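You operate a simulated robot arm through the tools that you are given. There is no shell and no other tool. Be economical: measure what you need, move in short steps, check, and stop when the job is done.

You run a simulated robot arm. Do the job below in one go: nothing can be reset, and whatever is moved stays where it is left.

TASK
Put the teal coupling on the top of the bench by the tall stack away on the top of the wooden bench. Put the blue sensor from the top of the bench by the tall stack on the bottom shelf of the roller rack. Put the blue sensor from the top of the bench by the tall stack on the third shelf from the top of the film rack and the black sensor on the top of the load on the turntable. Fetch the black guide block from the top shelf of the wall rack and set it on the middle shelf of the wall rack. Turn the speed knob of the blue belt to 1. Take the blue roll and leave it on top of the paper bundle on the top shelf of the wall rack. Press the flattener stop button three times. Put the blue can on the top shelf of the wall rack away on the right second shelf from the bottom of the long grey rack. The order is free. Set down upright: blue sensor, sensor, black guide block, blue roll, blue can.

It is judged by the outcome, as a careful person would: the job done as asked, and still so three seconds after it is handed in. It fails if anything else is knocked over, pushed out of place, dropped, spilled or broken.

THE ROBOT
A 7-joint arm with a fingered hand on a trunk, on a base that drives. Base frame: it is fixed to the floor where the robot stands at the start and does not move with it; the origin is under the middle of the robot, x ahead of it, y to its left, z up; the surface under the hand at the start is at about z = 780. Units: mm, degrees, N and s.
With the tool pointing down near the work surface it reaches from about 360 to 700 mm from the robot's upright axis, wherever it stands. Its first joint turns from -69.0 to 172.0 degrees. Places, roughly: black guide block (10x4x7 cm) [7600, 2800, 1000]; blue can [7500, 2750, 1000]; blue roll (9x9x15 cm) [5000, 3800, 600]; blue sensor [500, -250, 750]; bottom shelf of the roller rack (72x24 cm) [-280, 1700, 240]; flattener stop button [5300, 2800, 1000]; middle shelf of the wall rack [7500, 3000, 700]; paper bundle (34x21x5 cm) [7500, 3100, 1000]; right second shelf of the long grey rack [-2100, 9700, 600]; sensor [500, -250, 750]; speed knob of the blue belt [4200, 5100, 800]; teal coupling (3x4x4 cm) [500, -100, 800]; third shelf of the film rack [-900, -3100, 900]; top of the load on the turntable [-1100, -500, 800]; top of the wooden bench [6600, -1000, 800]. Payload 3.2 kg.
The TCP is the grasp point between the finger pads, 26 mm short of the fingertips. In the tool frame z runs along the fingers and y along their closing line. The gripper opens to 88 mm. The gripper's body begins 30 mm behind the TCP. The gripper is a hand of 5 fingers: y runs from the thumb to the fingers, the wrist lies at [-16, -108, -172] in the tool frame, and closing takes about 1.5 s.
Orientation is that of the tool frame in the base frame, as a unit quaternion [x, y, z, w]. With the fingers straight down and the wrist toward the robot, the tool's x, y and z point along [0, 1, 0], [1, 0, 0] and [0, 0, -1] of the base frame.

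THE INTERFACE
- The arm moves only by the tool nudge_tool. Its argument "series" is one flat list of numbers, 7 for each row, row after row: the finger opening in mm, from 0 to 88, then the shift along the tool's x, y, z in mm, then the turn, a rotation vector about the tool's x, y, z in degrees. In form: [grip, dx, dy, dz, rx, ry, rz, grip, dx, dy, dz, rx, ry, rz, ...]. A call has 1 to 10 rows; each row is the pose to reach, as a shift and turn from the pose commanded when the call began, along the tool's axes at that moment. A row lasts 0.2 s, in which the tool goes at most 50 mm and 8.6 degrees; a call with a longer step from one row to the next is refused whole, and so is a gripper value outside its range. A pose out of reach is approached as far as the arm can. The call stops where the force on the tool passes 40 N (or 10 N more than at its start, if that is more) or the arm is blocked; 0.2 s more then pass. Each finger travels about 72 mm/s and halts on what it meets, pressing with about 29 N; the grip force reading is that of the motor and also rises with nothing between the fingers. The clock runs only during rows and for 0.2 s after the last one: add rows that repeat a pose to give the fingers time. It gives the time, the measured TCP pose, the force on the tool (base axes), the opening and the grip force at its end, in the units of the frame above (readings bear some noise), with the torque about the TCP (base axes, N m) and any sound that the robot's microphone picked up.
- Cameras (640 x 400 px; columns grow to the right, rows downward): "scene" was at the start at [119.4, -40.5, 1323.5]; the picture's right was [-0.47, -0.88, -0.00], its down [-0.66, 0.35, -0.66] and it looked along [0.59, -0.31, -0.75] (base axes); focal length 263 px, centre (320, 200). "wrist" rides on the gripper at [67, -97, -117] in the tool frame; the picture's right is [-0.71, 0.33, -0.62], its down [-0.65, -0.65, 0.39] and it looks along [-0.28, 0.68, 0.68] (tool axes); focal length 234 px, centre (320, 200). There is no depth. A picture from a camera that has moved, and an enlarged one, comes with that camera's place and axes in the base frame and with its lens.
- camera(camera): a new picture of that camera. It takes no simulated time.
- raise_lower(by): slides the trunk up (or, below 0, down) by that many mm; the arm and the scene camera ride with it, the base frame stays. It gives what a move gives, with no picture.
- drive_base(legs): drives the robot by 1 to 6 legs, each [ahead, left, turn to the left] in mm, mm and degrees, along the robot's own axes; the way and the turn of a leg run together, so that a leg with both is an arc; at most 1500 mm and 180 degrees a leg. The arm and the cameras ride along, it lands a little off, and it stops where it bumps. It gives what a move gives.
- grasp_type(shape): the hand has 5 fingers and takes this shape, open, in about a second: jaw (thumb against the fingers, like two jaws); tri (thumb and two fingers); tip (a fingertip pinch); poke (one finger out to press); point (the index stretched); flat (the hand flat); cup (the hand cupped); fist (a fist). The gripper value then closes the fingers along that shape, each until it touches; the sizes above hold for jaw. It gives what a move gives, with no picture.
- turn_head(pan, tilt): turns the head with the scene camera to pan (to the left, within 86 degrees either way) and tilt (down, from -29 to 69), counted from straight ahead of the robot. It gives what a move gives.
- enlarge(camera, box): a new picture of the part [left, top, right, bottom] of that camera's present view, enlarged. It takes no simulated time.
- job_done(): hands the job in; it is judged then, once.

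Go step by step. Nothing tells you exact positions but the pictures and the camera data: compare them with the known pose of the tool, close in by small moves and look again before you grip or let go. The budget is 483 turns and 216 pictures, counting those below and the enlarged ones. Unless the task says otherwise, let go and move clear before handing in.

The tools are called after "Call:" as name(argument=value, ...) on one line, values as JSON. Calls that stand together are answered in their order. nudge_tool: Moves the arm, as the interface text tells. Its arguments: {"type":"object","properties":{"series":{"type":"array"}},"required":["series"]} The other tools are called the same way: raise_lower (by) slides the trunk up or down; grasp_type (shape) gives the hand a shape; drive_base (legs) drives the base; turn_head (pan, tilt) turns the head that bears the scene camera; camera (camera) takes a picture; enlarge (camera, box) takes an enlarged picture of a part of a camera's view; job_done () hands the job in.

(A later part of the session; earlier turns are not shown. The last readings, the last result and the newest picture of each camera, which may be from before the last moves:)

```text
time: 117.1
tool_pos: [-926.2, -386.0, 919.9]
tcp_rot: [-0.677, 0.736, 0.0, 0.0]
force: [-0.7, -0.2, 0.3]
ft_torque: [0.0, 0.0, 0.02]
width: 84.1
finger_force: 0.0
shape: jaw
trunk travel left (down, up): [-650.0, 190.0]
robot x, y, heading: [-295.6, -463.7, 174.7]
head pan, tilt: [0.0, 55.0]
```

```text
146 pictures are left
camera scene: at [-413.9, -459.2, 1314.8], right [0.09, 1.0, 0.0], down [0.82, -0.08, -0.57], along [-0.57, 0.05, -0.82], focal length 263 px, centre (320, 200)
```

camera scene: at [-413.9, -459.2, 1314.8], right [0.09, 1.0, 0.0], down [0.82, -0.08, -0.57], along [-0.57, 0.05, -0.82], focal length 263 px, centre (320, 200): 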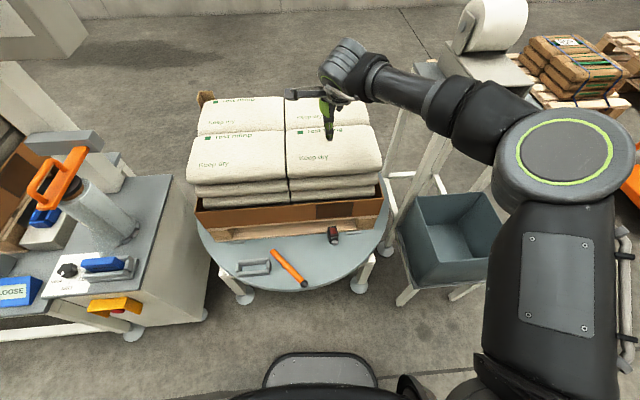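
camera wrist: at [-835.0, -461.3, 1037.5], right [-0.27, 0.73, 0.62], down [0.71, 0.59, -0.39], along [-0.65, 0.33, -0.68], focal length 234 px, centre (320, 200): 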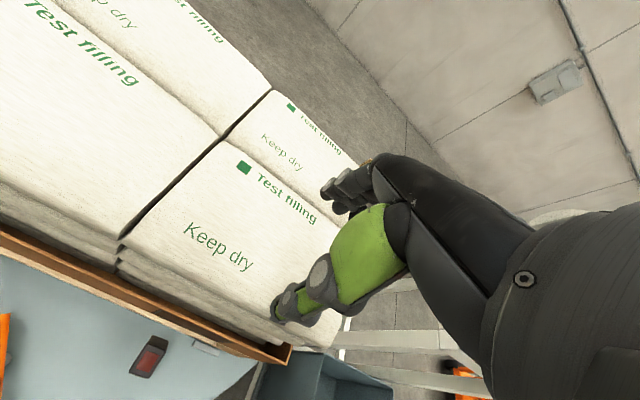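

Call:
enlarge(camera="scene", box=[290, 200, 390, 280])

Call:
enlarge(camera="wrist", box=[120, 330, 190, 390])

```text
5.00 times, centred on (340, 240) of scene
camera zoom: at [-413.9, -459.2, 1314.8], right [0.09, 1.0, 0.0], down [0.82, -0.08, -0.57], along [-0.57, 0.05, -0.82], focal length 1314 px, centre (220, 0)
```

zoom: 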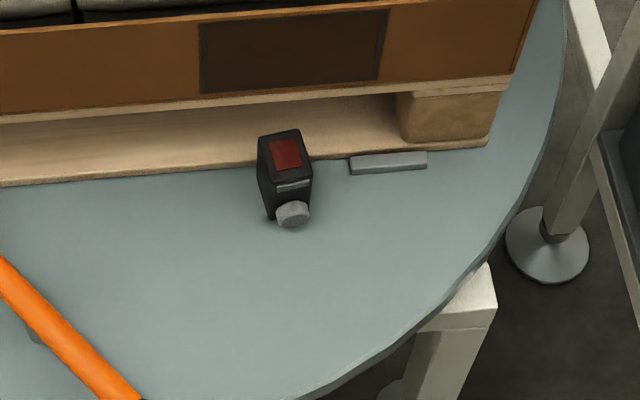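

```text
6.67 times, centred on (155, 360) of wrist
camera zoom: at [-836.1, -460.9, 1036.6], right [-0.27, 0.73, 0.62], down [0.71, 0.59, -0.39], along [-0.65, 0.34, -0.68], focal length 1561 px, centre (1420, -867)
```

zoom: 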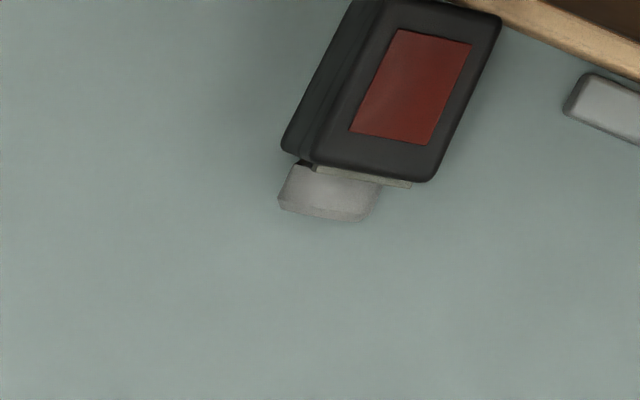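

The sensor now stands on its back end on the turntable plate (z≈430), lens up, knob toward me, at about (-853, -370). I'll pull the hand back, turn it to close across y, lower the trunk and regrasp it from a tilted approach so I can right it.

Call:
nudge_tool(series=[84, -3, -23, 0, 0, 0, 8.5, 84, -7, -46, 0, 0, 0, 17, 84, -10, -69, 0, 0, 0, 25.5, 84, -14, -92, 0, 0, 0, 34, 84, -17, -114, 0, 0, 0, 42.5, 84, -20, -137, 0, 0, 0, 51, 84, -24, -160, 0, 0, 0, 59.5, 84, -27, -183, 0, 0, 0, 68, 84, -30, -205, 0, 0, 0, 76.5, 84, -34, -228, 0, 0, 0, 84.9])

Call:
nudge_tool(series=[84, -20, 0, 0, 0, 7.5, 0, 84, -40, 0, 0, 0, 15, 0, 84, -50, 0, 0, 0, 22.5, 0, 84, -50, 0, 0, 0, 30, 0])

Call:
camera(camera="scene")

```text
time: 119.3
tool_pos: [-697.0, -371.0, 920.4]
tcp_rot: [-0.001, 1.0, 0.0, 0.0]
force: [0.3, -0.1, -0.1]
ft_torque: [-0.02, 0.03, 0.02]
width: 83.9
finger_force: 0.1
shape: jaw
trunk travel left (down, up): [-650.0, 190.0]
robot x, y, heading: [-291.9, -467.9, 174.6]
head pan, tilt: [0.0, 55.0]
```

```text
time: 120.3
tool_pos: [-647.8, -370.1, 920.6]
tcp_rot: [-0.002, 0.966, -0.001, -0.259]
force: [0.7, 1.4, 0.5]
ft_torque: [0.0, 0.01, 0.01]
width: 84.0
finger_force: 0.0
shape: jaw
trunk travel left (down, up): [-650.0, 190.0]
robot x, y, heading: [-291.7, -468.9, 174.6]
head pan, tilt: [0.0, 55.0]
```

```text
143 pictures are left
camera scene: at [-413.6, -459.5, 1314.8], right [0.09, 1.0, 0.0], down [0.82, -0.08, -0.57], along [-0.57, 0.05, -0.82], focal length 263 px, centre (320, 200)
```

scene: 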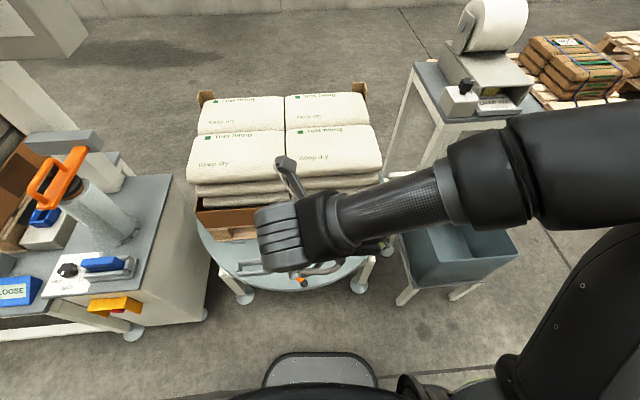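

I'll lower the trunk in stages and look.

Call:
raise_lower(by=-300)

Call:
camera(camera="scene")

Call:
camera(camera="wrist")

```text
time: 123.3
tool_pos: [-647.6, -369.7, 621.2]
tcp_rot: [-0.001, 0.966, -0.001, -0.258]
force: [0.2, 0.1, -0.1]
ft_torque: [-0.04, -0.02, 0.03]
width: 83.9
finger_force: 0.0
shape: jaw
trunk travel left (down, up): [-350.0, 490.0]
robot x, y, heading: [-288.0, -468.3, 174.4]
head pan, tilt: [0.0, 55.0]
```

```text
142 pictures are left
camera scene: at [-413.8, -459.3, 1014.8], right [0.09, 1.0, 0.0], down [0.82, -0.08, -0.57], along [-0.57, 0.05, -0.82], focal length 263 px, centre (320, 200)
```

scene: 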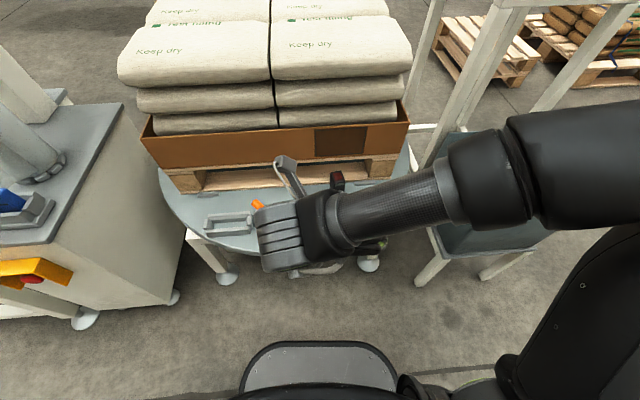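

```text
141 pictures are left
camera wrist: at [-646.2, -468.0, 754.8], right [0.92, 0.34, 0.19], down [0.37, -0.65, -0.66], along [-0.1, 0.68, -0.73], focal length 234 px, centre (320, 200)
```

wrist: 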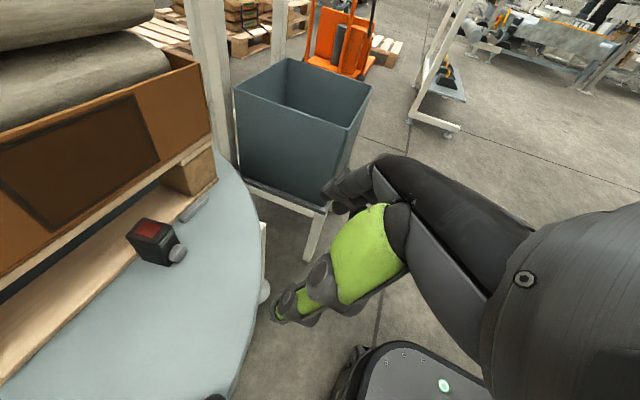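

The sensor is at (-849, -370), standing. Lowering the trunk further, then approaching with fingers either side of it.

Call:
raise_lower(by=-130)

Call:
camera(camera="wrist")

```text
time: 124.8
tool_pos: [-648.2, -370.6, 490.7]
tcp_rot: [-0.003, 0.966, 0.0, -0.259]
force: [0.0, 1.0, 0.3]
ft_torque: [-0.04, -0.03, 0.01]
width: 84.3
finger_force: 0.0
shape: jaw
trunk travel left (down, up): [-220.0, 620.0]
robot x, y, heading: [-290.4, -467.6, 174.6]
head pan, tilt: [0.0, 55.0]
```

```text
140 pictures are left
camera wrist: at [-646.2, -468.0, 624.8], right [0.92, 0.34, 0.19], down [0.37, -0.65, -0.66], along [-0.1, 0.68, -0.73], focal length 234 px, centre (320, 200)
```

wrist: 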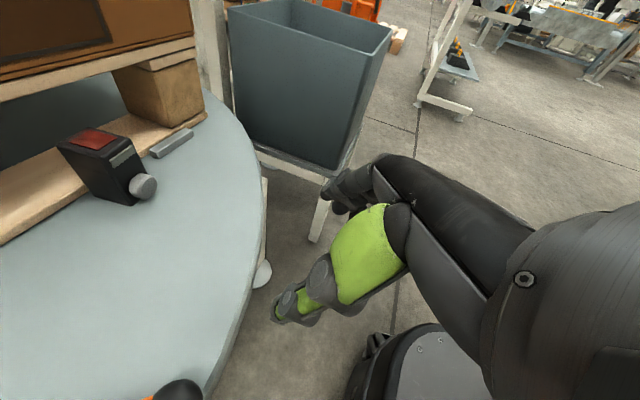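

Call:
nudge_tool(series=[84, 34, 0, 21, 0, 0, 0, 84, 68, 0, 42, 0, 0, 0, 84, 103, -1, 64, 0, 0, 0])

Call:
camera(camera="wrist")

Call:
camera(camera="scene")

```text
time: 125.6
tool_pos: [-770.3, -371.6, 487.4]
tcp_rot: [-0.003, 0.966, 0.0, -0.259]
force: [0.1, -0.7, 0.3]
ft_torque: [0.01, -0.02, 0.02]
width: 83.9
finger_force: 0.1
shape: jaw
trunk travel left (down, up): [-220.0, 620.0]
robot x, y, heading: [-290.0, -464.6, 174.7]
head pan, tilt: [0.0, 55.0]
```

```text
139 pictures are left
camera wrist: at [-768.4, -470.6, 621.4], right [0.92, 0.34, 0.19], down [0.37, -0.65, -0.66], along [-0.1, 0.68, -0.73], focal length 234 px, centre (320, 200)
```

wrist: 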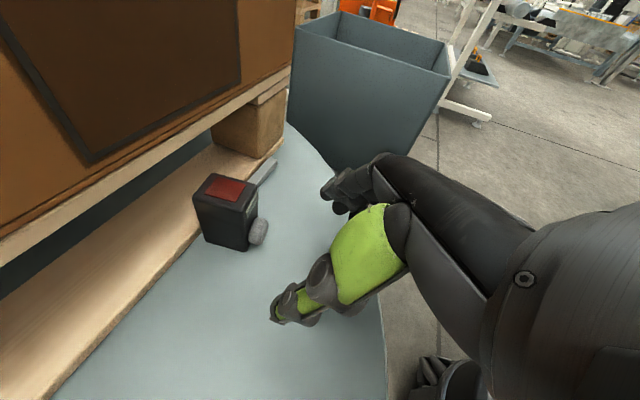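

```text
138 pictures are left
camera scene: at [-413.8, -459.2, 884.7], right [0.09, 1.0, 0.0], down [0.82, -0.08, -0.57], along [-0.57, 0.05, -0.82], focal length 263 px, centre (320, 200)
```

scene: 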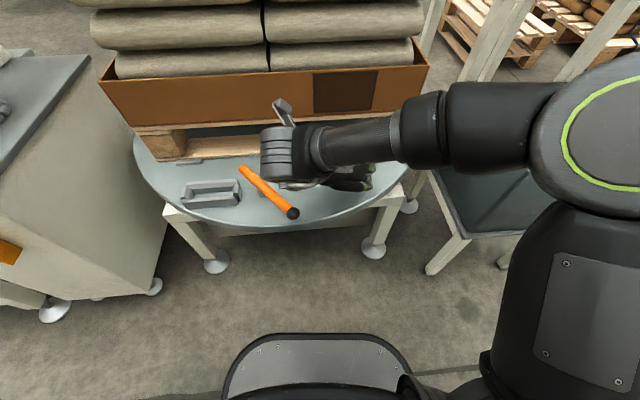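

The camera stalk could meet the load at this pitch, so I'll tilt the hand 15° more level and approach to x≈-842.

Call:
nudge_tool(series=[84, 0, 0, 0, 0, 7.5, 0, 84, 0, 0, 0, 0, 15, 0, 84, 20, -1, 13, 0, 15, 0, 84, 40, -1, 27, 0, 15, 0, 84, 60, -2, 40, 0, 15, 0])

Call:
camera(camera="wrist")

```text
time: 126.8
tool_pos: [-841.6, -373.5, 482.3]
tcp_rot: [-0.002, 0.924, -0.001, -0.383]
force: [0.8, 0.2, 0.0]
ft_torque: [-0.02, 0.03, -0.03]
width: 84.0
finger_force: 0.1
shape: jaw
trunk travel left (down, up): [-220.0, 620.0]
robot x, y, heading: [-292.7, -467.0, 174.5]
head pan, tilt: [0.0, 55.0]
```

```text
137 pictures are left
camera wrist: at [-803.9, -471.3, 611.7], right [0.94, 0.34, -0.06], down [0.19, -0.65, -0.73], along [-0.29, 0.68, -0.68], focal length 234 px, centre (320, 200)
```

wrist: 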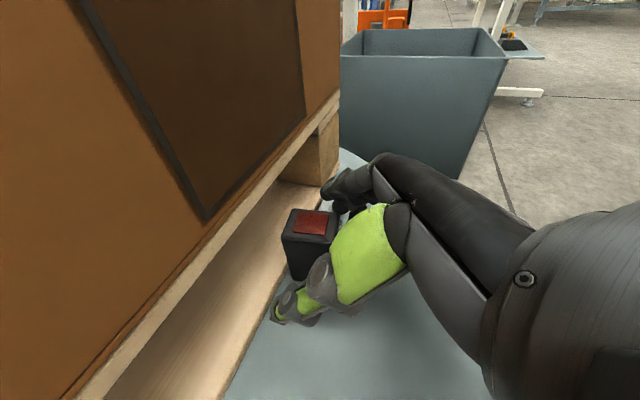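

Sensor lies between thumb and fingers. Closing.

Call:
nudge_tool(series=[50, 0, 0, 0, 0, 0, 0, 40, 0, 0, 0, 0, 0, 0, 20, 0, 0, 0, 0, 0, 0, 0, 0, 0, 0, 0, 0, 0, 0, 0, 0, 0, 0, 0, 0, 0, 0, 0, 0, 0, 0, 0])

Call:
camera(camera="wrist")

```text
time: 128.2
tool_pos: [-840.3, -373.7, 481.5]
tcp_rot: [-0.003, 0.924, -0.001, -0.383]
force: [0.3, -0.2, -0.2]
ft_torque: [0.02, -0.02, 0.02]
width: 27.0
finger_force: 29.5
shape: jaw
trunk travel left (down, up): [-220.0, 620.0]
robot x, y, heading: [-292.6, -468.9, 174.5]
head pan, tilt: [0.0, 55.0]
```

```text
136 pictures are left
camera wrist: at [-803.6, -471.4, 611.6], right [0.94, 0.34, -0.06], down [0.19, -0.65, -0.73], along [-0.29, 0.68, -0.68], focal length 234 px, centre (320, 200)
```

wrist: 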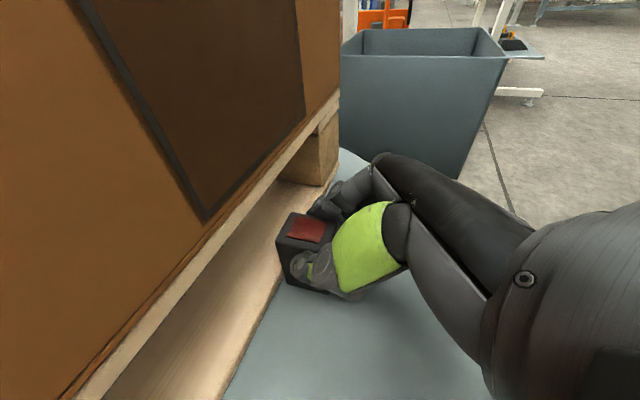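

Gripped at 27 mm. Lifting a little and pulling back from the load.

Call:
nudge_tool(series=[0, 14, 0, -14, 0, 0, 0, 0, 36, 0, -36, 0, 0, 0, 0, 8, 0, -64, 0, 0, 0, 0, -20, 0, -92, 0, 0, 0, 0, -48, 0, -120, 0, 0, 0, 0, -76, 0, -148, 0, 0, 0])

Call:
camera(camera="wrist")

```text
time: 129.6
tool_pos: [-681.8, -376.2, 533.4]
tcp_rot: [-0.003, 0.924, -0.001, -0.383]
force: [0.8, -0.6, -1.5]
ft_torque: [0.01, -0.04, 0.01]
width: 26.9
finger_force: 29.5
shape: jaw
trunk travel left (down, up): [-220.0, 620.0]
robot x, y, heading: [-290.0, -466.3, 174.7]
head pan, tilt: [0.0, 55.0]
```

```text
135 pictures are left
camera wrist: at [-645.6, -472.5, 663.6], right [0.94, 0.34, -0.06], down [0.19, -0.65, -0.73], along [-0.29, 0.68, -0.68], focal length 234 px, centre (320, 200)
```

wrist: 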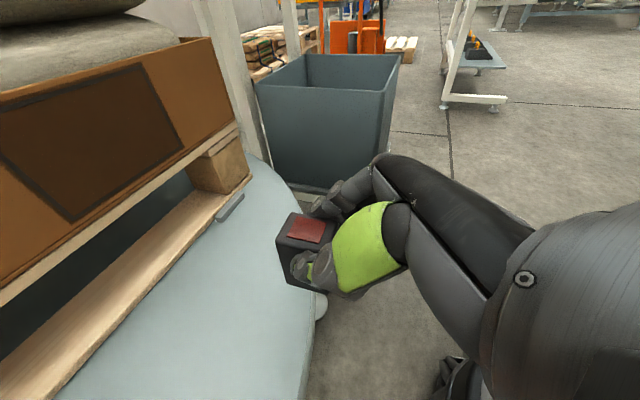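

I'll right it on the flat grey bench, where there's room: raise the trunk, back off and turn round.

Call:
raise_lower(by=430)

Call:
drive_base(legs=[[-200, 0, 0], [0, 0, -174.5], [140, 0, 0]])

Call:
camera(camera="scene")

```text
refused: 430 is not a number from -400 to 400
```

```text
time: 139.3
tool_pos: [443.0, -543.1, 533.5]
tcp_rot: [0.923, 0.044, 0.382, -0.018]
force: [0.6, 0.2, -0.2]
ft_torque: [-0.01, 0.01, -0.03]
width: 26.9
finger_force: 28.8
shape: jaw
trunk travel left (down, up): [-220.0, 620.0]
robot x, y, heading: [47.0, -485.6, -0.4]
head pan, tilt: [0.0, 55.0]
```

```text
134 pictures are left
camera scene: at [168.1, -490.6, 884.7], right [0.0, -1.0, 0.0], down [-0.82, 0.0, -0.57], along [0.57, 0.0, -0.82], focal length 263 px, centre (320, 200)
```

scene: 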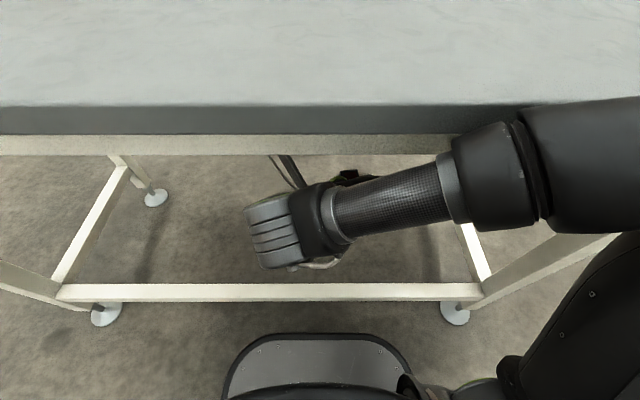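

The trunk raise was refused, so the hand slid under the bench (no contact felt). Backing straight out first, then raising.

Call:
drive_base(legs=[[-260, 0, 0]])

Call:
raise_lower(by=400)

Call:
raise_lower(by=60)

Call:
camera(camera="scene")

```text
time: 141.2
tool_pos: [184.6, -543.0, 533.5]
tcp_rot: [0.923, 0.043, 0.382, -0.018]
force: [0.5, 0.1, -1.2]
ft_torque: [-0.01, 0.0, -0.02]
width: 26.8
finger_force: 28.9
shape: jaw
trunk travel left (down, up): [-220.0, 620.0]
robot x, y, heading: [-214.5, -485.7, -0.4]
head pan, tilt: [0.0, 55.0]
```

```text
time: 145.0
tool_pos: [183.7, -542.3, 933.7]
tcp_rot: [0.923, 0.044, 0.381, -0.018]
force: [0.1, 0.9, -1.2]
ft_torque: [0.02, -0.01, -0.03]
width: 27.1
finger_force: 28.9
shape: jaw
trunk travel left (down, up): [-620.0, 220.0]
robot x, y, heading: [-215.4, -488.0, -0.2]
head pan, tilt: [0.0, 55.0]
```

```text
time: 146.0
tool_pos: [184.1, -543.2, 993.5]
tcp_rot: [0.923, 0.043, 0.382, -0.018]
force: [0.4, 0.3, -0.6]
ft_torque: [0.01, -0.02, -0.02]
width: 27.1
finger_force: 29.0
shape: jaw
trunk travel left (down, up): [-680.0, 160.0]
robot x, y, heading: [-211.3, -486.1, -0.3]
head pan, tilt: [0.0, 55.0]
```

```text
133 pictures are left
camera scene: at [-89.8, -489.7, 1344.7], right [-0.01, -1.0, 0.0], down [-0.82, 0.0, -0.57], along [0.57, 0.0, -0.82], focal length 263 px, centre (320, 200)
```

scene: 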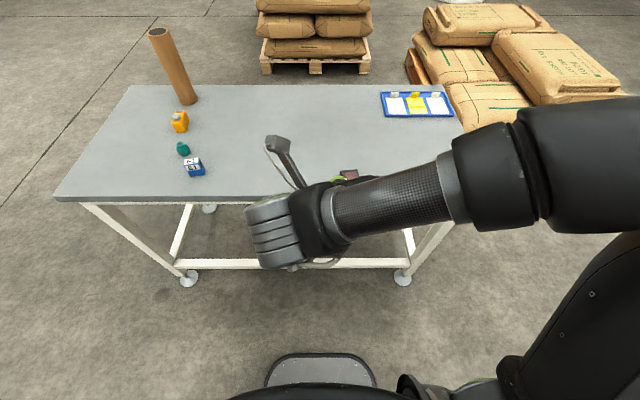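

Bench and items are undisturbed. Driving up to the bench and rotating the hand to bring the sensor toward upright.

Call:
drive_base(legs=[[250, 0, 0]])

Call:
nudge_tool(series=[0, 10, 0, 10, 0, -8, 0, 0, 20, 0, 20, 0, -16, 0, 0, 30, 0, 30, 0, -24, 0, 0, 40, 0, 40, 0, -32, 0, 0, 50, 0, 50, 0, -40, 0, 0, 50, 0, 50, 0, -48, 0, 0, 50, 0, 50, 0, -56, 0, 0, 50, 0, 50, 0, -64, 0, 0, 50, 0, 50, 0, -72, 0])

Call:
camera(camera="scene")

Call:
camera(camera="wrist")

```text
time: 147.8
tool_pos: [437.8, -543.4, 993.8]
tcp_rot: [0.923, 0.044, 0.382, -0.017]
force: [0.2, 0.4, -0.6]
ft_torque: [0.01, 0.0, -0.02]
width: 26.7
finger_force: 28.9
shape: jaw
trunk travel left (down, up): [-680.0, 160.0]
robot x, y, heading: [42.0, -488.6, -0.4]
head pan, tilt: [0.0, 55.0]
```

```text
time: 149.8
tool_pos: [507.2, -536.4, 995.7]
tcp_rot: [0.971, 0.046, -0.232, 0.012]
force: [-0.3, 0.6, -0.2]
ft_torque: [-0.03, 0.01, 0.01]
width: 26.8
finger_force: 28.4
shape: jaw
trunk travel left (down, up): [-680.0, 160.0]
robot x, y, heading: [42.7, -484.9, -0.3]
head pan, tilt: [0.0, 55.0]
```

```text
132 pictures are left
camera scene: at [163.4, -489.1, 1344.7], right [0.0, -1.0, 0.0], down [-0.82, 0.0, -0.57], along [0.57, 0.0, -0.82], focal length 263 px, centre (320, 200)
```

scene: 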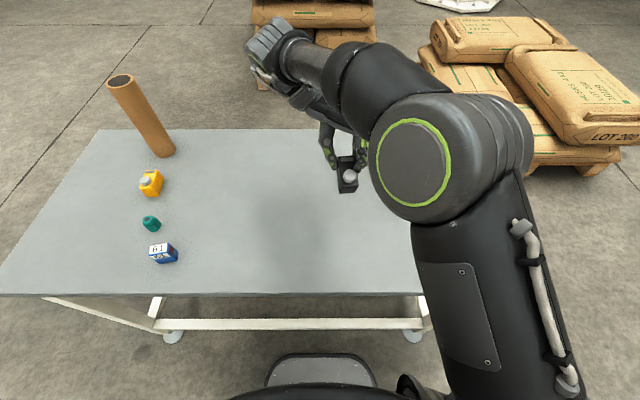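

```text
131 pictures are left
camera wrist: at [610.6, -428.0, 1067.8], right [-0.31, -0.36, 0.88], down [-0.81, 0.58, -0.05], along [-0.49, -0.73, -0.48], focal length 234 px, centre (320, 200)
```

wrist: 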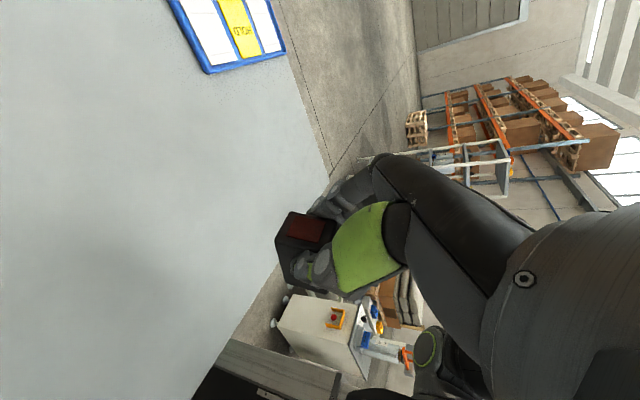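

The arm can hold this pose; the sensor is within 18° of upright. I'll lower it until its bottom edge touches the bench.

Call:
nudge_tool(series=[0, 18, 0, 36, 0, 0, 0, 0, 36, 0, 71, 0, 0, 0, 0, 54, 0, 107, 0, 0, 0, 0, 68, 0, 134, 0, 0, 0])

Call:
enlarge(camera="scene", box=[260, 80, 440, 240])

Call:
camera(camera="wrist")

```text
time: 150.8
tool_pos: [508.1, -535.4, 843.4]
tcp_rot: [0.971, 0.045, -0.233, 0.012]
force: [-0.6, -0.1, -0.6]
ft_torque: [0.01, -0.05, 0.02]
width: 26.8
finger_force: 29.0
shape: jaw
trunk travel left (down, up): [-680.0, 160.0]
robot x, y, heading: [40.1, -487.3, -0.5]
head pan, tilt: [0.0, 55.0]
```

```text
2.50 times, centred on (350, 160) of scene
camera zoom: at [163.9, -490.7, 1344.7], right [0.0, -1.0, 0.0], down [-0.82, 0.0, -0.57], along [0.57, 0.0, -0.82], focal length 657 px, centre (245, 300)
```

zoom: 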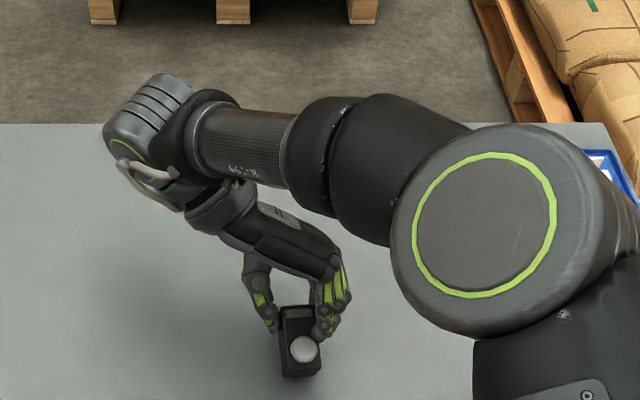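

```text
129 pictures are left
camera wrist: at [611.2, -429.2, 917.2], right [-0.32, -0.36, 0.88], down [-0.81, 0.58, -0.05], along [-0.49, -0.73, -0.48], focal length 234 px, centre (320, 200)
```

wrist: 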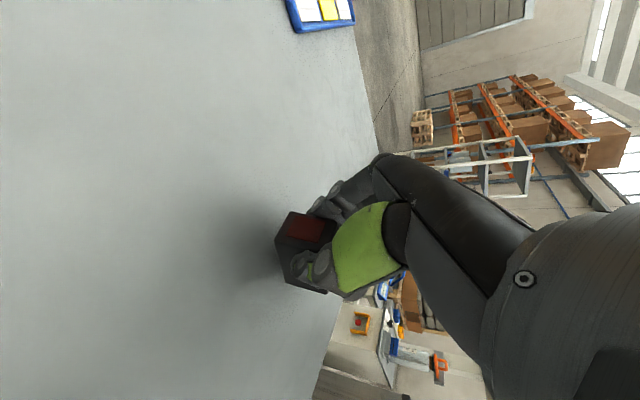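

Close to the surface. Lowering in small steps until contact.

Call:
nudge_tool(series=[0, 2, 0, 4, 0, 0, 0, 0, 4, 0, 8, 0, 0, 0])

Call:
nudge_tool(series=[0, 1, 0, 3, 0, 0, 0, 0, 3, 0, 5, 0, 0, 0])

Call:
nudge_tool(series=[0, 1, 0, 3, 0, 0, 0, 0, 3, 0, 5, 0, 0, 0])

```text
time: 151.4
tool_pos: [508.2, -537.3, 834.1]
tcp_rot: [0.972, 0.045, -0.232, 0.012]
force: [3.0, 0.3, 4.6]
ft_torque: [-0.08, 0.16, 0.01]
width: 26.9
finger_force: 28.9
shape: jaw
trunk travel left (down, up): [-680.0, 160.0]
robot x, y, heading: [40.5, -490.0, -0.4]
head pan, tilt: [0.0, 55.0]
```

```text
time: 152.0
tool_pos: [508.6, -538.1, 829.3]
tcp_rot: [0.972, 0.046, -0.231, 0.012]
force: [8.3, 0.1, 24.8]
ft_torque: [-0.49, 0.77, 0.18]
width: 27.1
finger_force: 29.1
shape: jaw
trunk travel left (down, up): [-680.0, 160.0]
robot x, y, heading: [42.0, -486.9, -0.1]
head pan, tilt: [0.0, 55.0]
```

```text
time: 152.6
tool_pos: [508.0, -537.4, 828.6]
tcp_rot: [0.972, 0.045, -0.229, 0.013]
force: [0.1, 0.5, 17.8]
ft_torque: [-0.3, 0.96, -0.05]
width: 26.8
finger_force: 29.3
shape: jaw
trunk travel left (down, up): [-680.0, 160.0]
robot x, y, heading: [38.5, -488.7, -0.6]
head pan, tilt: [0.0, 55.0]
stopped in row 2: the force on the tool passed its limit at 41 N (the readings are from after the stop); the commanded pose is now the measured one
```

Touching. Releasing slowly so it settles on its base.

Call:
nudge_tool(series=[20, 0, 0, 0, 0, 0, 0, 28, 0, 0, 0, 0, 0, 0, 34, 0, 0, 0, 0, 0, 0, 44, 0, 0, 0, 0, 0, 0, 60, 0, 0, 0, 0, 0, 0, 60, 0, 0, 0, 0, 0, 0])

Call:
enlarge(camera="scene", box=[260, 80, 440, 240])

Call:
enlarge(camera="wrist", box=[220, 160, 420, 320])

```text
time: 154.0
tool_pos: [509.1, -536.9, 828.0]
tcp_rot: [0.972, 0.045, -0.23, 0.012]
force: [0.2, 0.3, -0.7]
ft_torque: [-0.01, 0.0, 0.01]
width: 59.6
finger_force: 0.1
shape: jaw
trunk travel left (down, up): [-680.0, 160.0]
robot x, y, heading: [39.6, -491.2, -0.3]
head pan, tilt: [0.0, 55.0]
```

```text
2.50 times, centred on (350, 160) of scene
camera zoom: at [163.3, -490.7, 1344.7], right [0.0, -1.0, 0.0], down [-0.82, 0.0, -0.57], along [0.57, 0.0, -0.82], focal length 657 px, centre (245, 300)
```

zoom: 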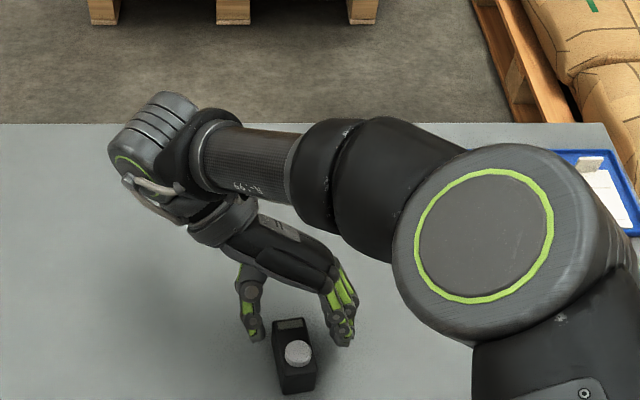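

```text
2.50 times, centred on (320, 240) of wrist
camera zoom: at [612.0, -430.3, 900.5], right [-0.32, -0.36, 0.88], down [-0.81, 0.58, -0.06], along [-0.49, -0.73, -0.48], focal length 585 px, centre (320, 100)
```

zoom: 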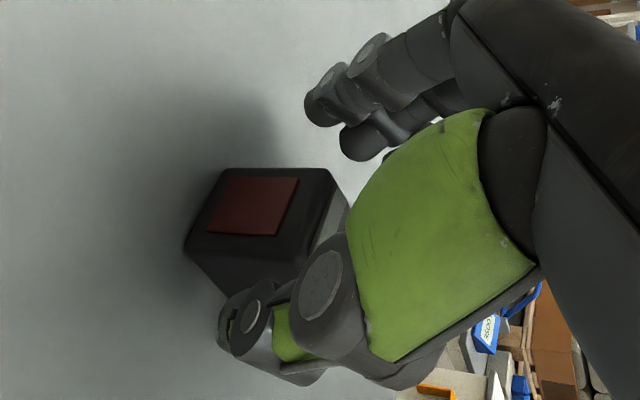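

It now stands upright on the bench. I'll lift clear, bring the hand vertical and regrasp it across its width.

Call:
nudge_tool(series=[70, -16, 0, -31, 0, 0, 0, 80, -32, 0, -62, 0, 0, 0, 80, -50, 0, -98, 0, 0, 0, 80, -55, 0, -95, 0, 7, 0, 80, -62, 0, -91, 0, 14, 0, 80, -70, 0, -87, 0, 21, 0, 80, -77, 0, -83, 0, 27, 0])

Call:
camera(camera="wrist")

Call:
enlarge(camera="scene", box=[260, 80, 440, 240])

```text
time: 155.6
tool_pos: [477.6, -540.4, 935.7]
tcp_rot: [0.999, 0.048, 0.004, 0.0]
force: [-0.6, 0.0, 0.4]
ft_torque: [-0.01, -0.02, 0.04]
width: 79.6
finger_force: 0.0
shape: jaw
trunk travel left (down, up): [-680.0, 160.0]
robot x, y, heading: [37.8, -486.6, -0.3]
head pan, tilt: [0.0, 55.0]
```

```text
126 pictures are left
camera wrist: at [533.8, -437.6, 1053.0], right [-0.68, -0.4, 0.62], down [-0.7, 0.59, -0.4], along [-0.21, -0.7, -0.68], focal length 234 px, centre (320, 200)
```

wrist: 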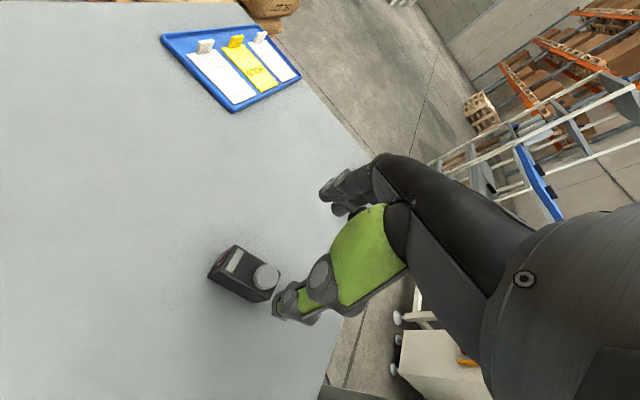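

```text
2.50 times, centred on (350, 160) of scene
camera zoom: at [162.6, -490.9, 1344.8], right [0.0, -1.0, 0.0], down [-0.82, 0.0, -0.57], along [0.57, 0.0, -0.82], focal length 657 px, centre (245, 300)
```

zoom: 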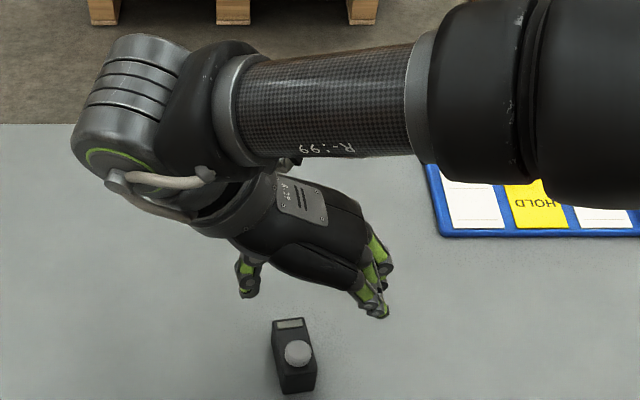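

Call:
nudge_tool(series=[80, 4, -5, 40, 0, 0, 0, 80, 4, -5, 80, 0, 0, 0, 80, 4, -5, 119, 0, 0, 0, 50, 4, -5, 119, 0, 0, 0, 35, 4, -5, 119, 0, 0, 0, 20, 4, -5, 119, 0, 0, 0, 0, 4, -5, 119, 0, 0, 0, 0, 4, -5, 119, 0, 0, 0, 0, 4, -5, 119, 0, 0, 0])

Call:
enlarge(camera="wrist", box=[220, 160, 420, 320])

```text
time: 157.6
tool_pos: [485.5, -535.3, 816.6]
tcp_rot: [0.999, 0.047, 0.003, 0.0]
force: [0.3, 0.1, 0.4]
ft_torque: [-0.01, -0.01, -0.05]
width: 26.6
finger_force: 29.1
shape: jaw
trunk travel left (down, up): [-680.0, 160.0]
robot x, y, heading: [41.7, -486.9, -0.2]
head pan, tilt: [0.0, 55.0]
```

```text
2.50 times, centred on (320, 240) of wrist
camera zoom: at [541.1, -432.5, 933.8], right [-0.68, -0.4, 0.62], down [-0.71, 0.59, -0.39], along [-0.21, -0.7, -0.68], focal length 585 px, centre (320, 100)
```

zoom: 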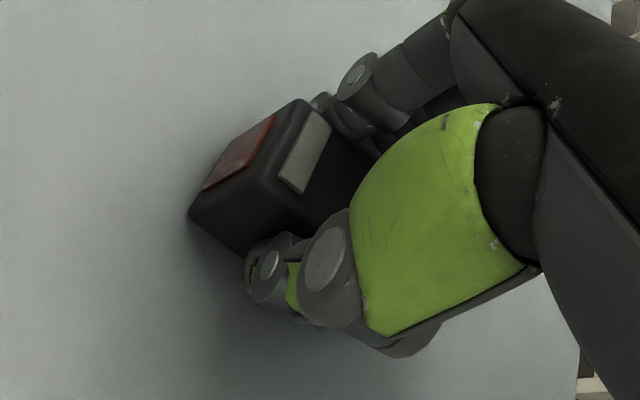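

Gripped upright. Lifting, then back to the turntable.

Call:
nudge_tool(series=[0, 0, 0, -30, 0, 0, 0, 0, 0, 0, -75, 0, 0, 0, 0, -15, 0, -120, 0, 0, 0, 0, -30, 0, -165, 0, 0, 0, 0, -45, 0, -200, 0, 0, 0])

Call:
drive_base(legs=[[-140, 0, 0], [0, 0, 175]])

Call:
camera(camera="scene")

```text
time: 158.8
tool_pos: [436.8, -539.4, 1015.2]
tcp_rot: [0.999, 0.047, 0.003, 0.001]
force: [-0.1, -0.5, -1.6]
ft_torque: [0.0, 0.01, 0.01]
width: 26.5
finger_force: 29.2
shape: jaw
trunk travel left (down, up): [-680.0, 160.0]
robot x, y, heading: [37.3, -486.1, -0.4]
head pan, tilt: [0.0, 55.0]
```

```text
time: 167.2
tool_pos: [-483.8, -374.9, 1015.7]
tcp_rot: [0.026, 1.0, 0.001, -0.002]
force: [0.7, 0.5, -1.1]
ft_torque: [0.0, 0.02, 0.01]
width: 26.6
finger_force: 28.3
shape: jaw
trunk travel left (down, up): [-680.0, 160.0]
robot x, y, heading: [-99.9, -487.9, 171.0]
head pan, tilt: [0.0, 55.0]
```

```text
123 pictures are left
camera scene: at [-220.0, -470.9, 1344.7], right [0.15, 0.99, 0.0], down [0.81, -0.12, -0.57], along [-0.57, 0.09, -0.82], focal length 263 px, centre (320, 200)
```

scene: 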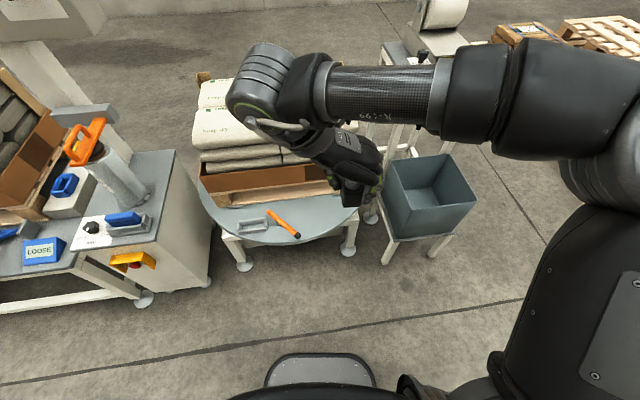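

I'll square up and move closer; the sack's true centre (with surface z≈772) is about (-970, -380), so my first spot was on its sloping front.

Call:
drive_base(legs=[[0, 0, 5], [265, 0, 0]])

Call:
turn_head(pan=5, tilt=42)

Call:
camera(camera="scene")

Call:
camera(camera="wrist")

```text
time: 169.5
tool_pos: [-754.6, -395.0, 1015.0]
tcp_rot: [-0.02, 1.0, 0.001, -0.003]
force: [0.5, 0.5, -1.2]
ft_torque: [0.04, 0.03, 0.01]
width: 26.5
finger_force: 29.5
shape: jaw
trunk travel left (down, up): [-680.0, 160.0]
robot x, y, heading: [-361.4, -472.1, 176.8]
head pan, tilt: [0.0, 55.0]
```

```text
time: 170.3
tool_pos: [-753.7, -395.6, 1014.7]
tcp_rot: [-0.02, 1.0, 0.001, -0.003]
force: [-0.5, 0.0, -1.3]
ft_torque: [-0.03, 0.01, 0.01]
width: 26.5
finger_force: 29.3
shape: jaw
trunk travel left (down, up): [-680.0, 160.0]
robot x, y, heading: [-364.0, -471.1, 176.6]
head pan, tilt: [5.0, 42.0]
```

```text
122 pictures are left
camera scene: at [-494.5, -472.7, 1362.4], right [-0.03, 1.0, 0.0], down [0.67, 0.02, -0.74], along [-0.74, -0.02, -0.67], focal length 263 px, centre (320, 200)
```

scene: 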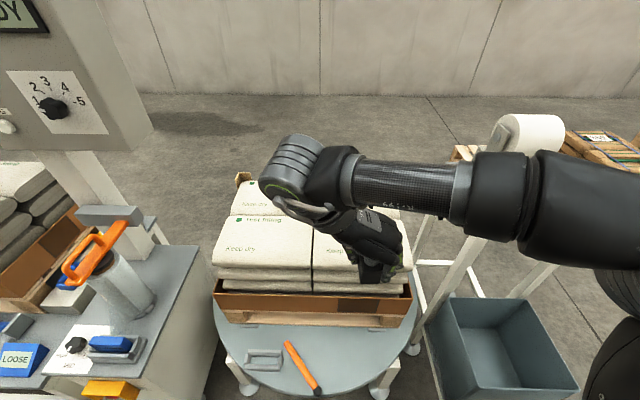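

```text
121 pictures are left
camera wrist: at [-816.2, -496.2, 1132.5], right [0.7, 0.36, 0.62], down [0.67, -0.63, -0.39], along [0.25, 0.69, -0.68], focal length 234 px, centre (320, 200)
```

wrist: 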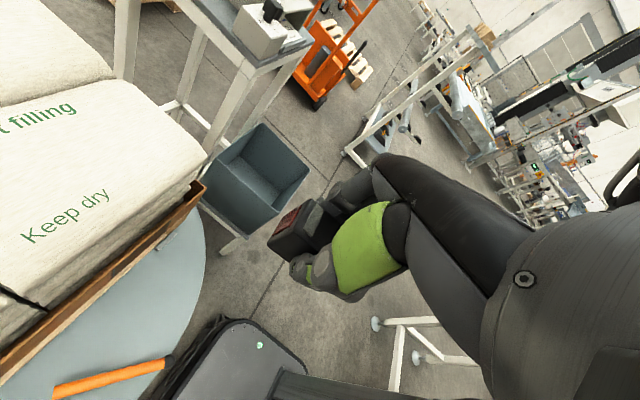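

I'll turn the hand so the wrist is toward me (closing along x) and carry the sensor over the sack centre (-985, -380).

Call:
nudge_tool(series=[0, 10, 2, 0, 0, 0, -8.6, 0, 20, 4, 0, 0, 0, -17.2, 0, 30, 6, 0, 0, 0, -25.8, 0, 40, 8, 0, 0, 0, -34.4, 0, 50, 10, 0, 0, 0, -43, 0, 60, 12, 0, 0, 0, -51.6, 0, 70, 14, 0, 0, 0, -60.2, 0, 80, 16, 0, 0, 0, -68.8, 0, 90, 18, 0, 0, 0, -77.4, 0, 100, 20, 0, 0, 0, -86])

Call:
camera(camera="wrist")

```text
time: 172.5
tool_pos: [-856.1, -379.6, 1017.2]
tcp_rot: [-0.697, 0.717, 0.003, -0.002]
force: [0.0, 0.4, -0.4]
ft_torque: [0.01, 0.01, -0.01]
width: 26.6
finger_force: 28.9
shape: jaw
trunk travel left (down, up): [-680.0, 160.0]
robot x, y, heading: [-360.5, -469.4, 176.8]
head pan, tilt: [5.0, 42.0]
```

```text
120 pictures are left
camera wrist: at [-759.8, -449.5, 1132.8], right [-0.31, 0.71, 0.63], down [0.67, 0.63, -0.39], along [-0.68, 0.3, -0.67], focal length 234 px, centre (320, 200)
```

wrist: 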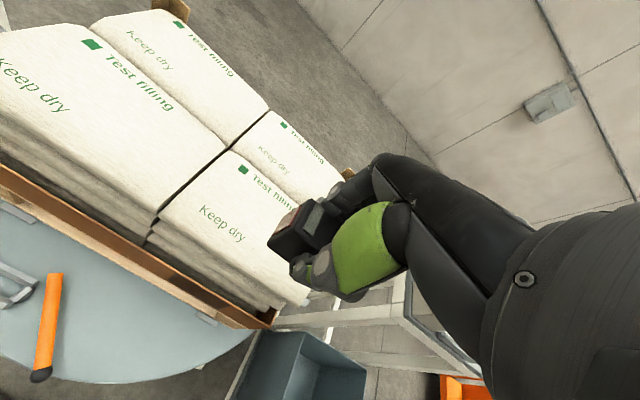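

Call:
nudge_tool(series=[0, 2, 43, 10, 0, 0, 0, 0, 4, 86, 25, 0, 0, 0, 0, 5, 129, 40, 0, 0, 0, 0, 5, 129, 85, 0, 0, 0, 0, 5, 129, 130, 0, 0, 0, 0, 5, 129, 170, 0, 0, 0])

Call:
nudge_tool(series=[0, 0, 0, 7, 0, 0, 0, 0, 0, 0, 14, 0, 0, 0, 0, 0, 0, 22, 0, 0, 0])

Call:
enlarge(camera="scene", box=[200, 120, 420, 320])

Call:
camera(camera="wrist")

```text
time: 173.9
tool_pos: [-986.7, -380.3, 847.3]
tcp_rot: [-0.696, 0.718, 0.003, -0.001]
force: [0.1, 0.7, -0.6]
ft_torque: [0.0, -0.02, -0.01]
width: 26.6
finger_force: 29.3
shape: jaw
trunk travel left (down, up): [-680.0, 160.0]
robot x, y, heading: [-361.3, -474.0, 176.4]
head pan, tilt: [5.0, 42.0]
```

```text
time: 174.7
tool_pos: [-986.6, -380.2, 825.1]
tcp_rot: [-0.696, 0.718, 0.002, -0.001]
force: [0.3, -0.1, -0.1]
ft_torque: [0.04, 0.01, 0.02]
width: 26.7
finger_force: 29.0
shape: jaw
trunk travel left (down, up): [-680.0, 160.0]
robot x, y, heading: [-364.8, -470.1, 176.4]
head pan, tilt: [5.0, 42.0]
```

```text
2.00 times, centred on (310, 220) of scene
camera zoom: at [-495.2, -472.7, 1362.4], right [-0.03, 1.0, 0.0], down [0.67, 0.02, -0.74], along [-0.74, -0.02, -0.67], focal length 526 px, centre (340, 160)
```

zoom: 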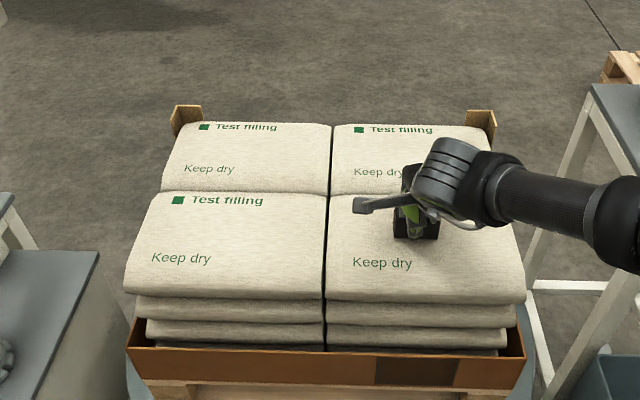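

```text
118 pictures are left
camera wrist: at [-889.8, -450.9, 940.9], right [-0.31, 0.72, 0.63], down [0.67, 0.63, -0.39], along [-0.68, 0.3, -0.67], focal length 234 px, centre (320, 200)
```

wrist: 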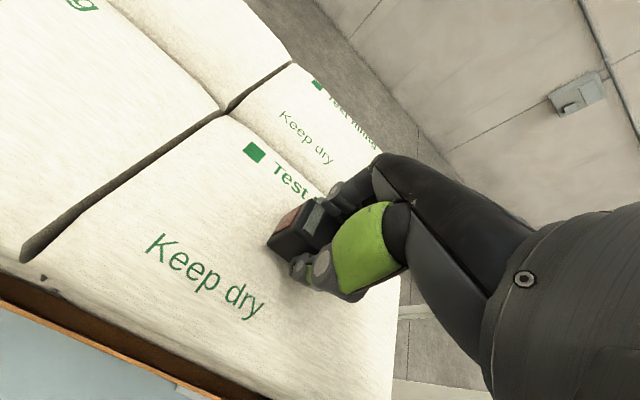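

Position is now mid-sack. Lowering gently.

Call:
nudge_tool(series=[0, 0, 0, 3, 0, 0, 0, 0, 0, 0, 6, 0, 0, 0])

Call:
nudge_tool(series=[0, 0, 0, 2, 0, 0, 0, 0, 0, 0, 4, 0, 0, 0])

Call:
nudge_tool(series=[0, 0, 0, 2, 0, 0, 0, 0, 0, 0, 4, 0, 0, 0])

```text
time: 175.3
tool_pos: [-985.1, -380.5, 819.3]
tcp_rot: [-0.696, 0.718, 0.003, -0.002]
force: [-0.3, -0.2, -0.4]
ft_torque: [0.0, -0.01, -0.01]
width: 26.4
finger_force: 28.7
shape: jaw
trunk travel left (down, up): [-680.0, 160.0]
robot x, y, heading: [-361.3, -466.4, 176.6]
head pan, tilt: [5.0, 42.0]
```

```text
time: 175.9
tool_pos: [-985.4, -379.9, 815.3]
tcp_rot: [-0.697, 0.717, 0.003, -0.002]
force: [-0.8, -0.7, 0.2]
ft_torque: [-0.05, -0.01, -0.01]
width: 26.3
finger_force: 29.1
shape: jaw
trunk travel left (down, up): [-680.0, 160.0]
robot x, y, heading: [-362.1, -464.7, 176.7]
head pan, tilt: [5.0, 42.0]
```

```text
time: 176.5
tool_pos: [-986.0, -380.4, 814.9]
tcp_rot: [-0.696, 0.718, 0.005, -0.004]
force: [0.8, 0.6, 12.1]
ft_torque: [-0.09, -0.01, 0.06]
width: 26.8
finger_force: 28.9
shape: jaw
trunk travel left (down, up): [-680.0, 160.0]
robot x, y, heading: [-363.5, -470.4, 176.5]
head pan, tilt: [5.0, 42.0]
```

Contact. Opening slowly and checking before lifting.

Call:
nudge_tool(series=[0, 0, 0, -3, 0, 0, 0, 22, 0, 0, -3, 0, 0, 0, 26, 0, 0, -3, 0, 0, 0, 30, 0, 0, -3, 0, 0, 0, 36, 0, 0, -3, 0, 0, 0, 44, 0, 0, -3, 0, 0, 0, 52, 0, 0, -3, 0, 0, 0, 52, 0, 0, -3, 0, 0, 0])

Call:
enlarge(camera="wrist", box=[220, 140, 420, 320])

```text
time: 178.3
tool_pos: [-984.9, -379.4, 813.5]
tcp_rot: [-0.696, 0.718, 0.004, -0.002]
force: [0.1, 0.6, 0.6]
ft_torque: [-0.02, 0.04, -0.02]
width: 51.6
finger_force: 0.1
shape: jaw
trunk travel left (down, up): [-680.0, 160.0]
robot x, y, heading: [-361.7, -468.4, 176.5]
head pan, tilt: [5.0, 42.0]
```

```text
2.22 times, centred on (320, 230) of wrist
camera zoom: at [-889.6, -450.4, 929.7], right [-0.31, 0.72, 0.63], down [0.67, 0.63, -0.39], along [-0.68, 0.3, -0.67], focal length 520 px, centre (320, 133)
```

zoom: 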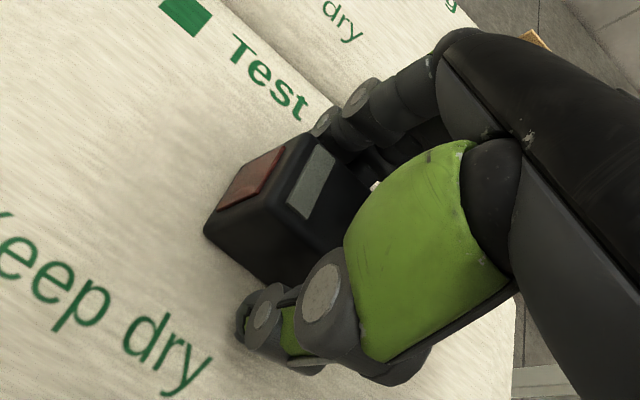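

It stands free. Lifting straight up slowly.

Call:
nudge_tool(series=[56, 0, 0, -10, 0, 0, 0, 56, 0, 0, -25, 0, 0, 0, 56, 0, 0, -45, 0, 0, 0, 56, 0, 0, -70, 0, 0, 0])

Call:
enlarge(camera="wrist", box=[180, 140, 420, 340])

Call:
nudge_tool(series=[56, 0, 0, -40, 0, 0, 0, 56, 0, 0, -80, 0, 0, 0, 56, 0, -45, -100, 0, 0, 0, 56, 0, -90, -120, 0, 0, 0, 56, 0, -135, -130, 0, 0, 0, 56, 0, -180, -130, 0, 0, 0, 56, 0, -225, -130, 0, 0, 0])

Call:
enlarge(camera="scene", box=[200, 120, 420, 320])

```text
time: 179.3
tool_pos: [-984.1, -382.1, 884.0]
tcp_rot: [-0.696, 0.718, 0.002, -0.001]
force: [0.4, -0.9, -0.5]
ft_torque: [-0.02, 0.0, 0.01]
width: 55.6
finger_force: 0.0
shape: jaw
trunk travel left (down, up): [-680.0, 160.0]
robot x, y, heading: [-362.7, -469.3, 176.4]
head pan, tilt: [5.0, 42.0]
```

```text
2.00 times, centred on (300, 240) of wrist
camera zoom: at [-888.1, -451.0, 1000.5], right [-0.31, 0.72, 0.63], down [0.67, 0.63, -0.39], along [-0.68, 0.3, -0.67], focal length 468 px, centre (360, 120)
```

zoom: 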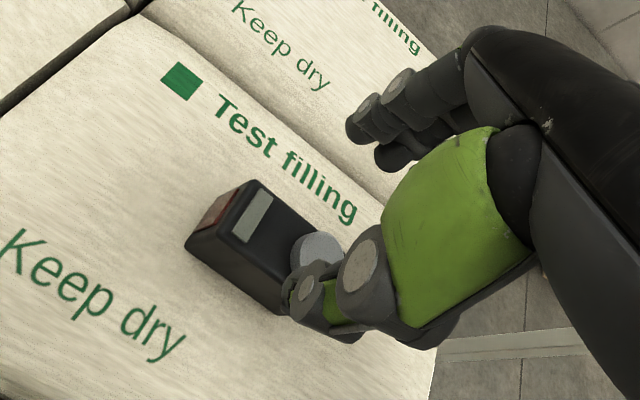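

```text
time: 180.9
tool_pos: [-757.4, -387.0, 1012.3]
tcp_rot: [-0.696, 0.718, 0.004, -0.002]
force: [1.1, 0.2, -0.5]
ft_torque: [0.04, 0.02, 0.02]
width: 55.7
finger_force: 0.1
shape: jaw
trunk travel left (down, up): [-680.0, 160.0]
robot x, y, heading: [-361.6, -466.9, 176.5]
head pan, tilt: [5.0, 42.0]
```

```text
2.00 times, centred on (310, 220) of scene
camera zoom: at [-492.9, -472.5, 1362.7], right [-0.03, 1.0, 0.0], down [0.67, 0.02, -0.74], along [-0.74, -0.02, -0.67], focal length 526 px, centre (340, 160)
```

zoom: 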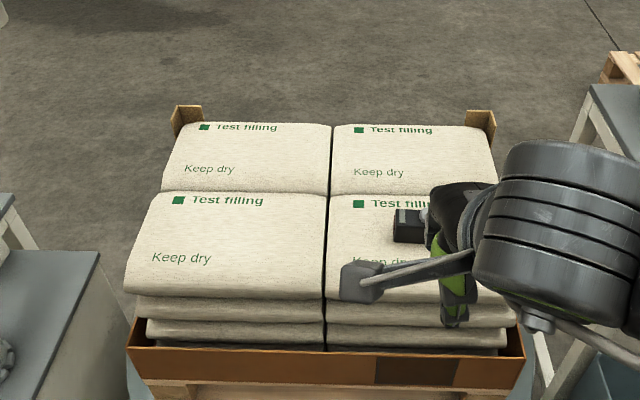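

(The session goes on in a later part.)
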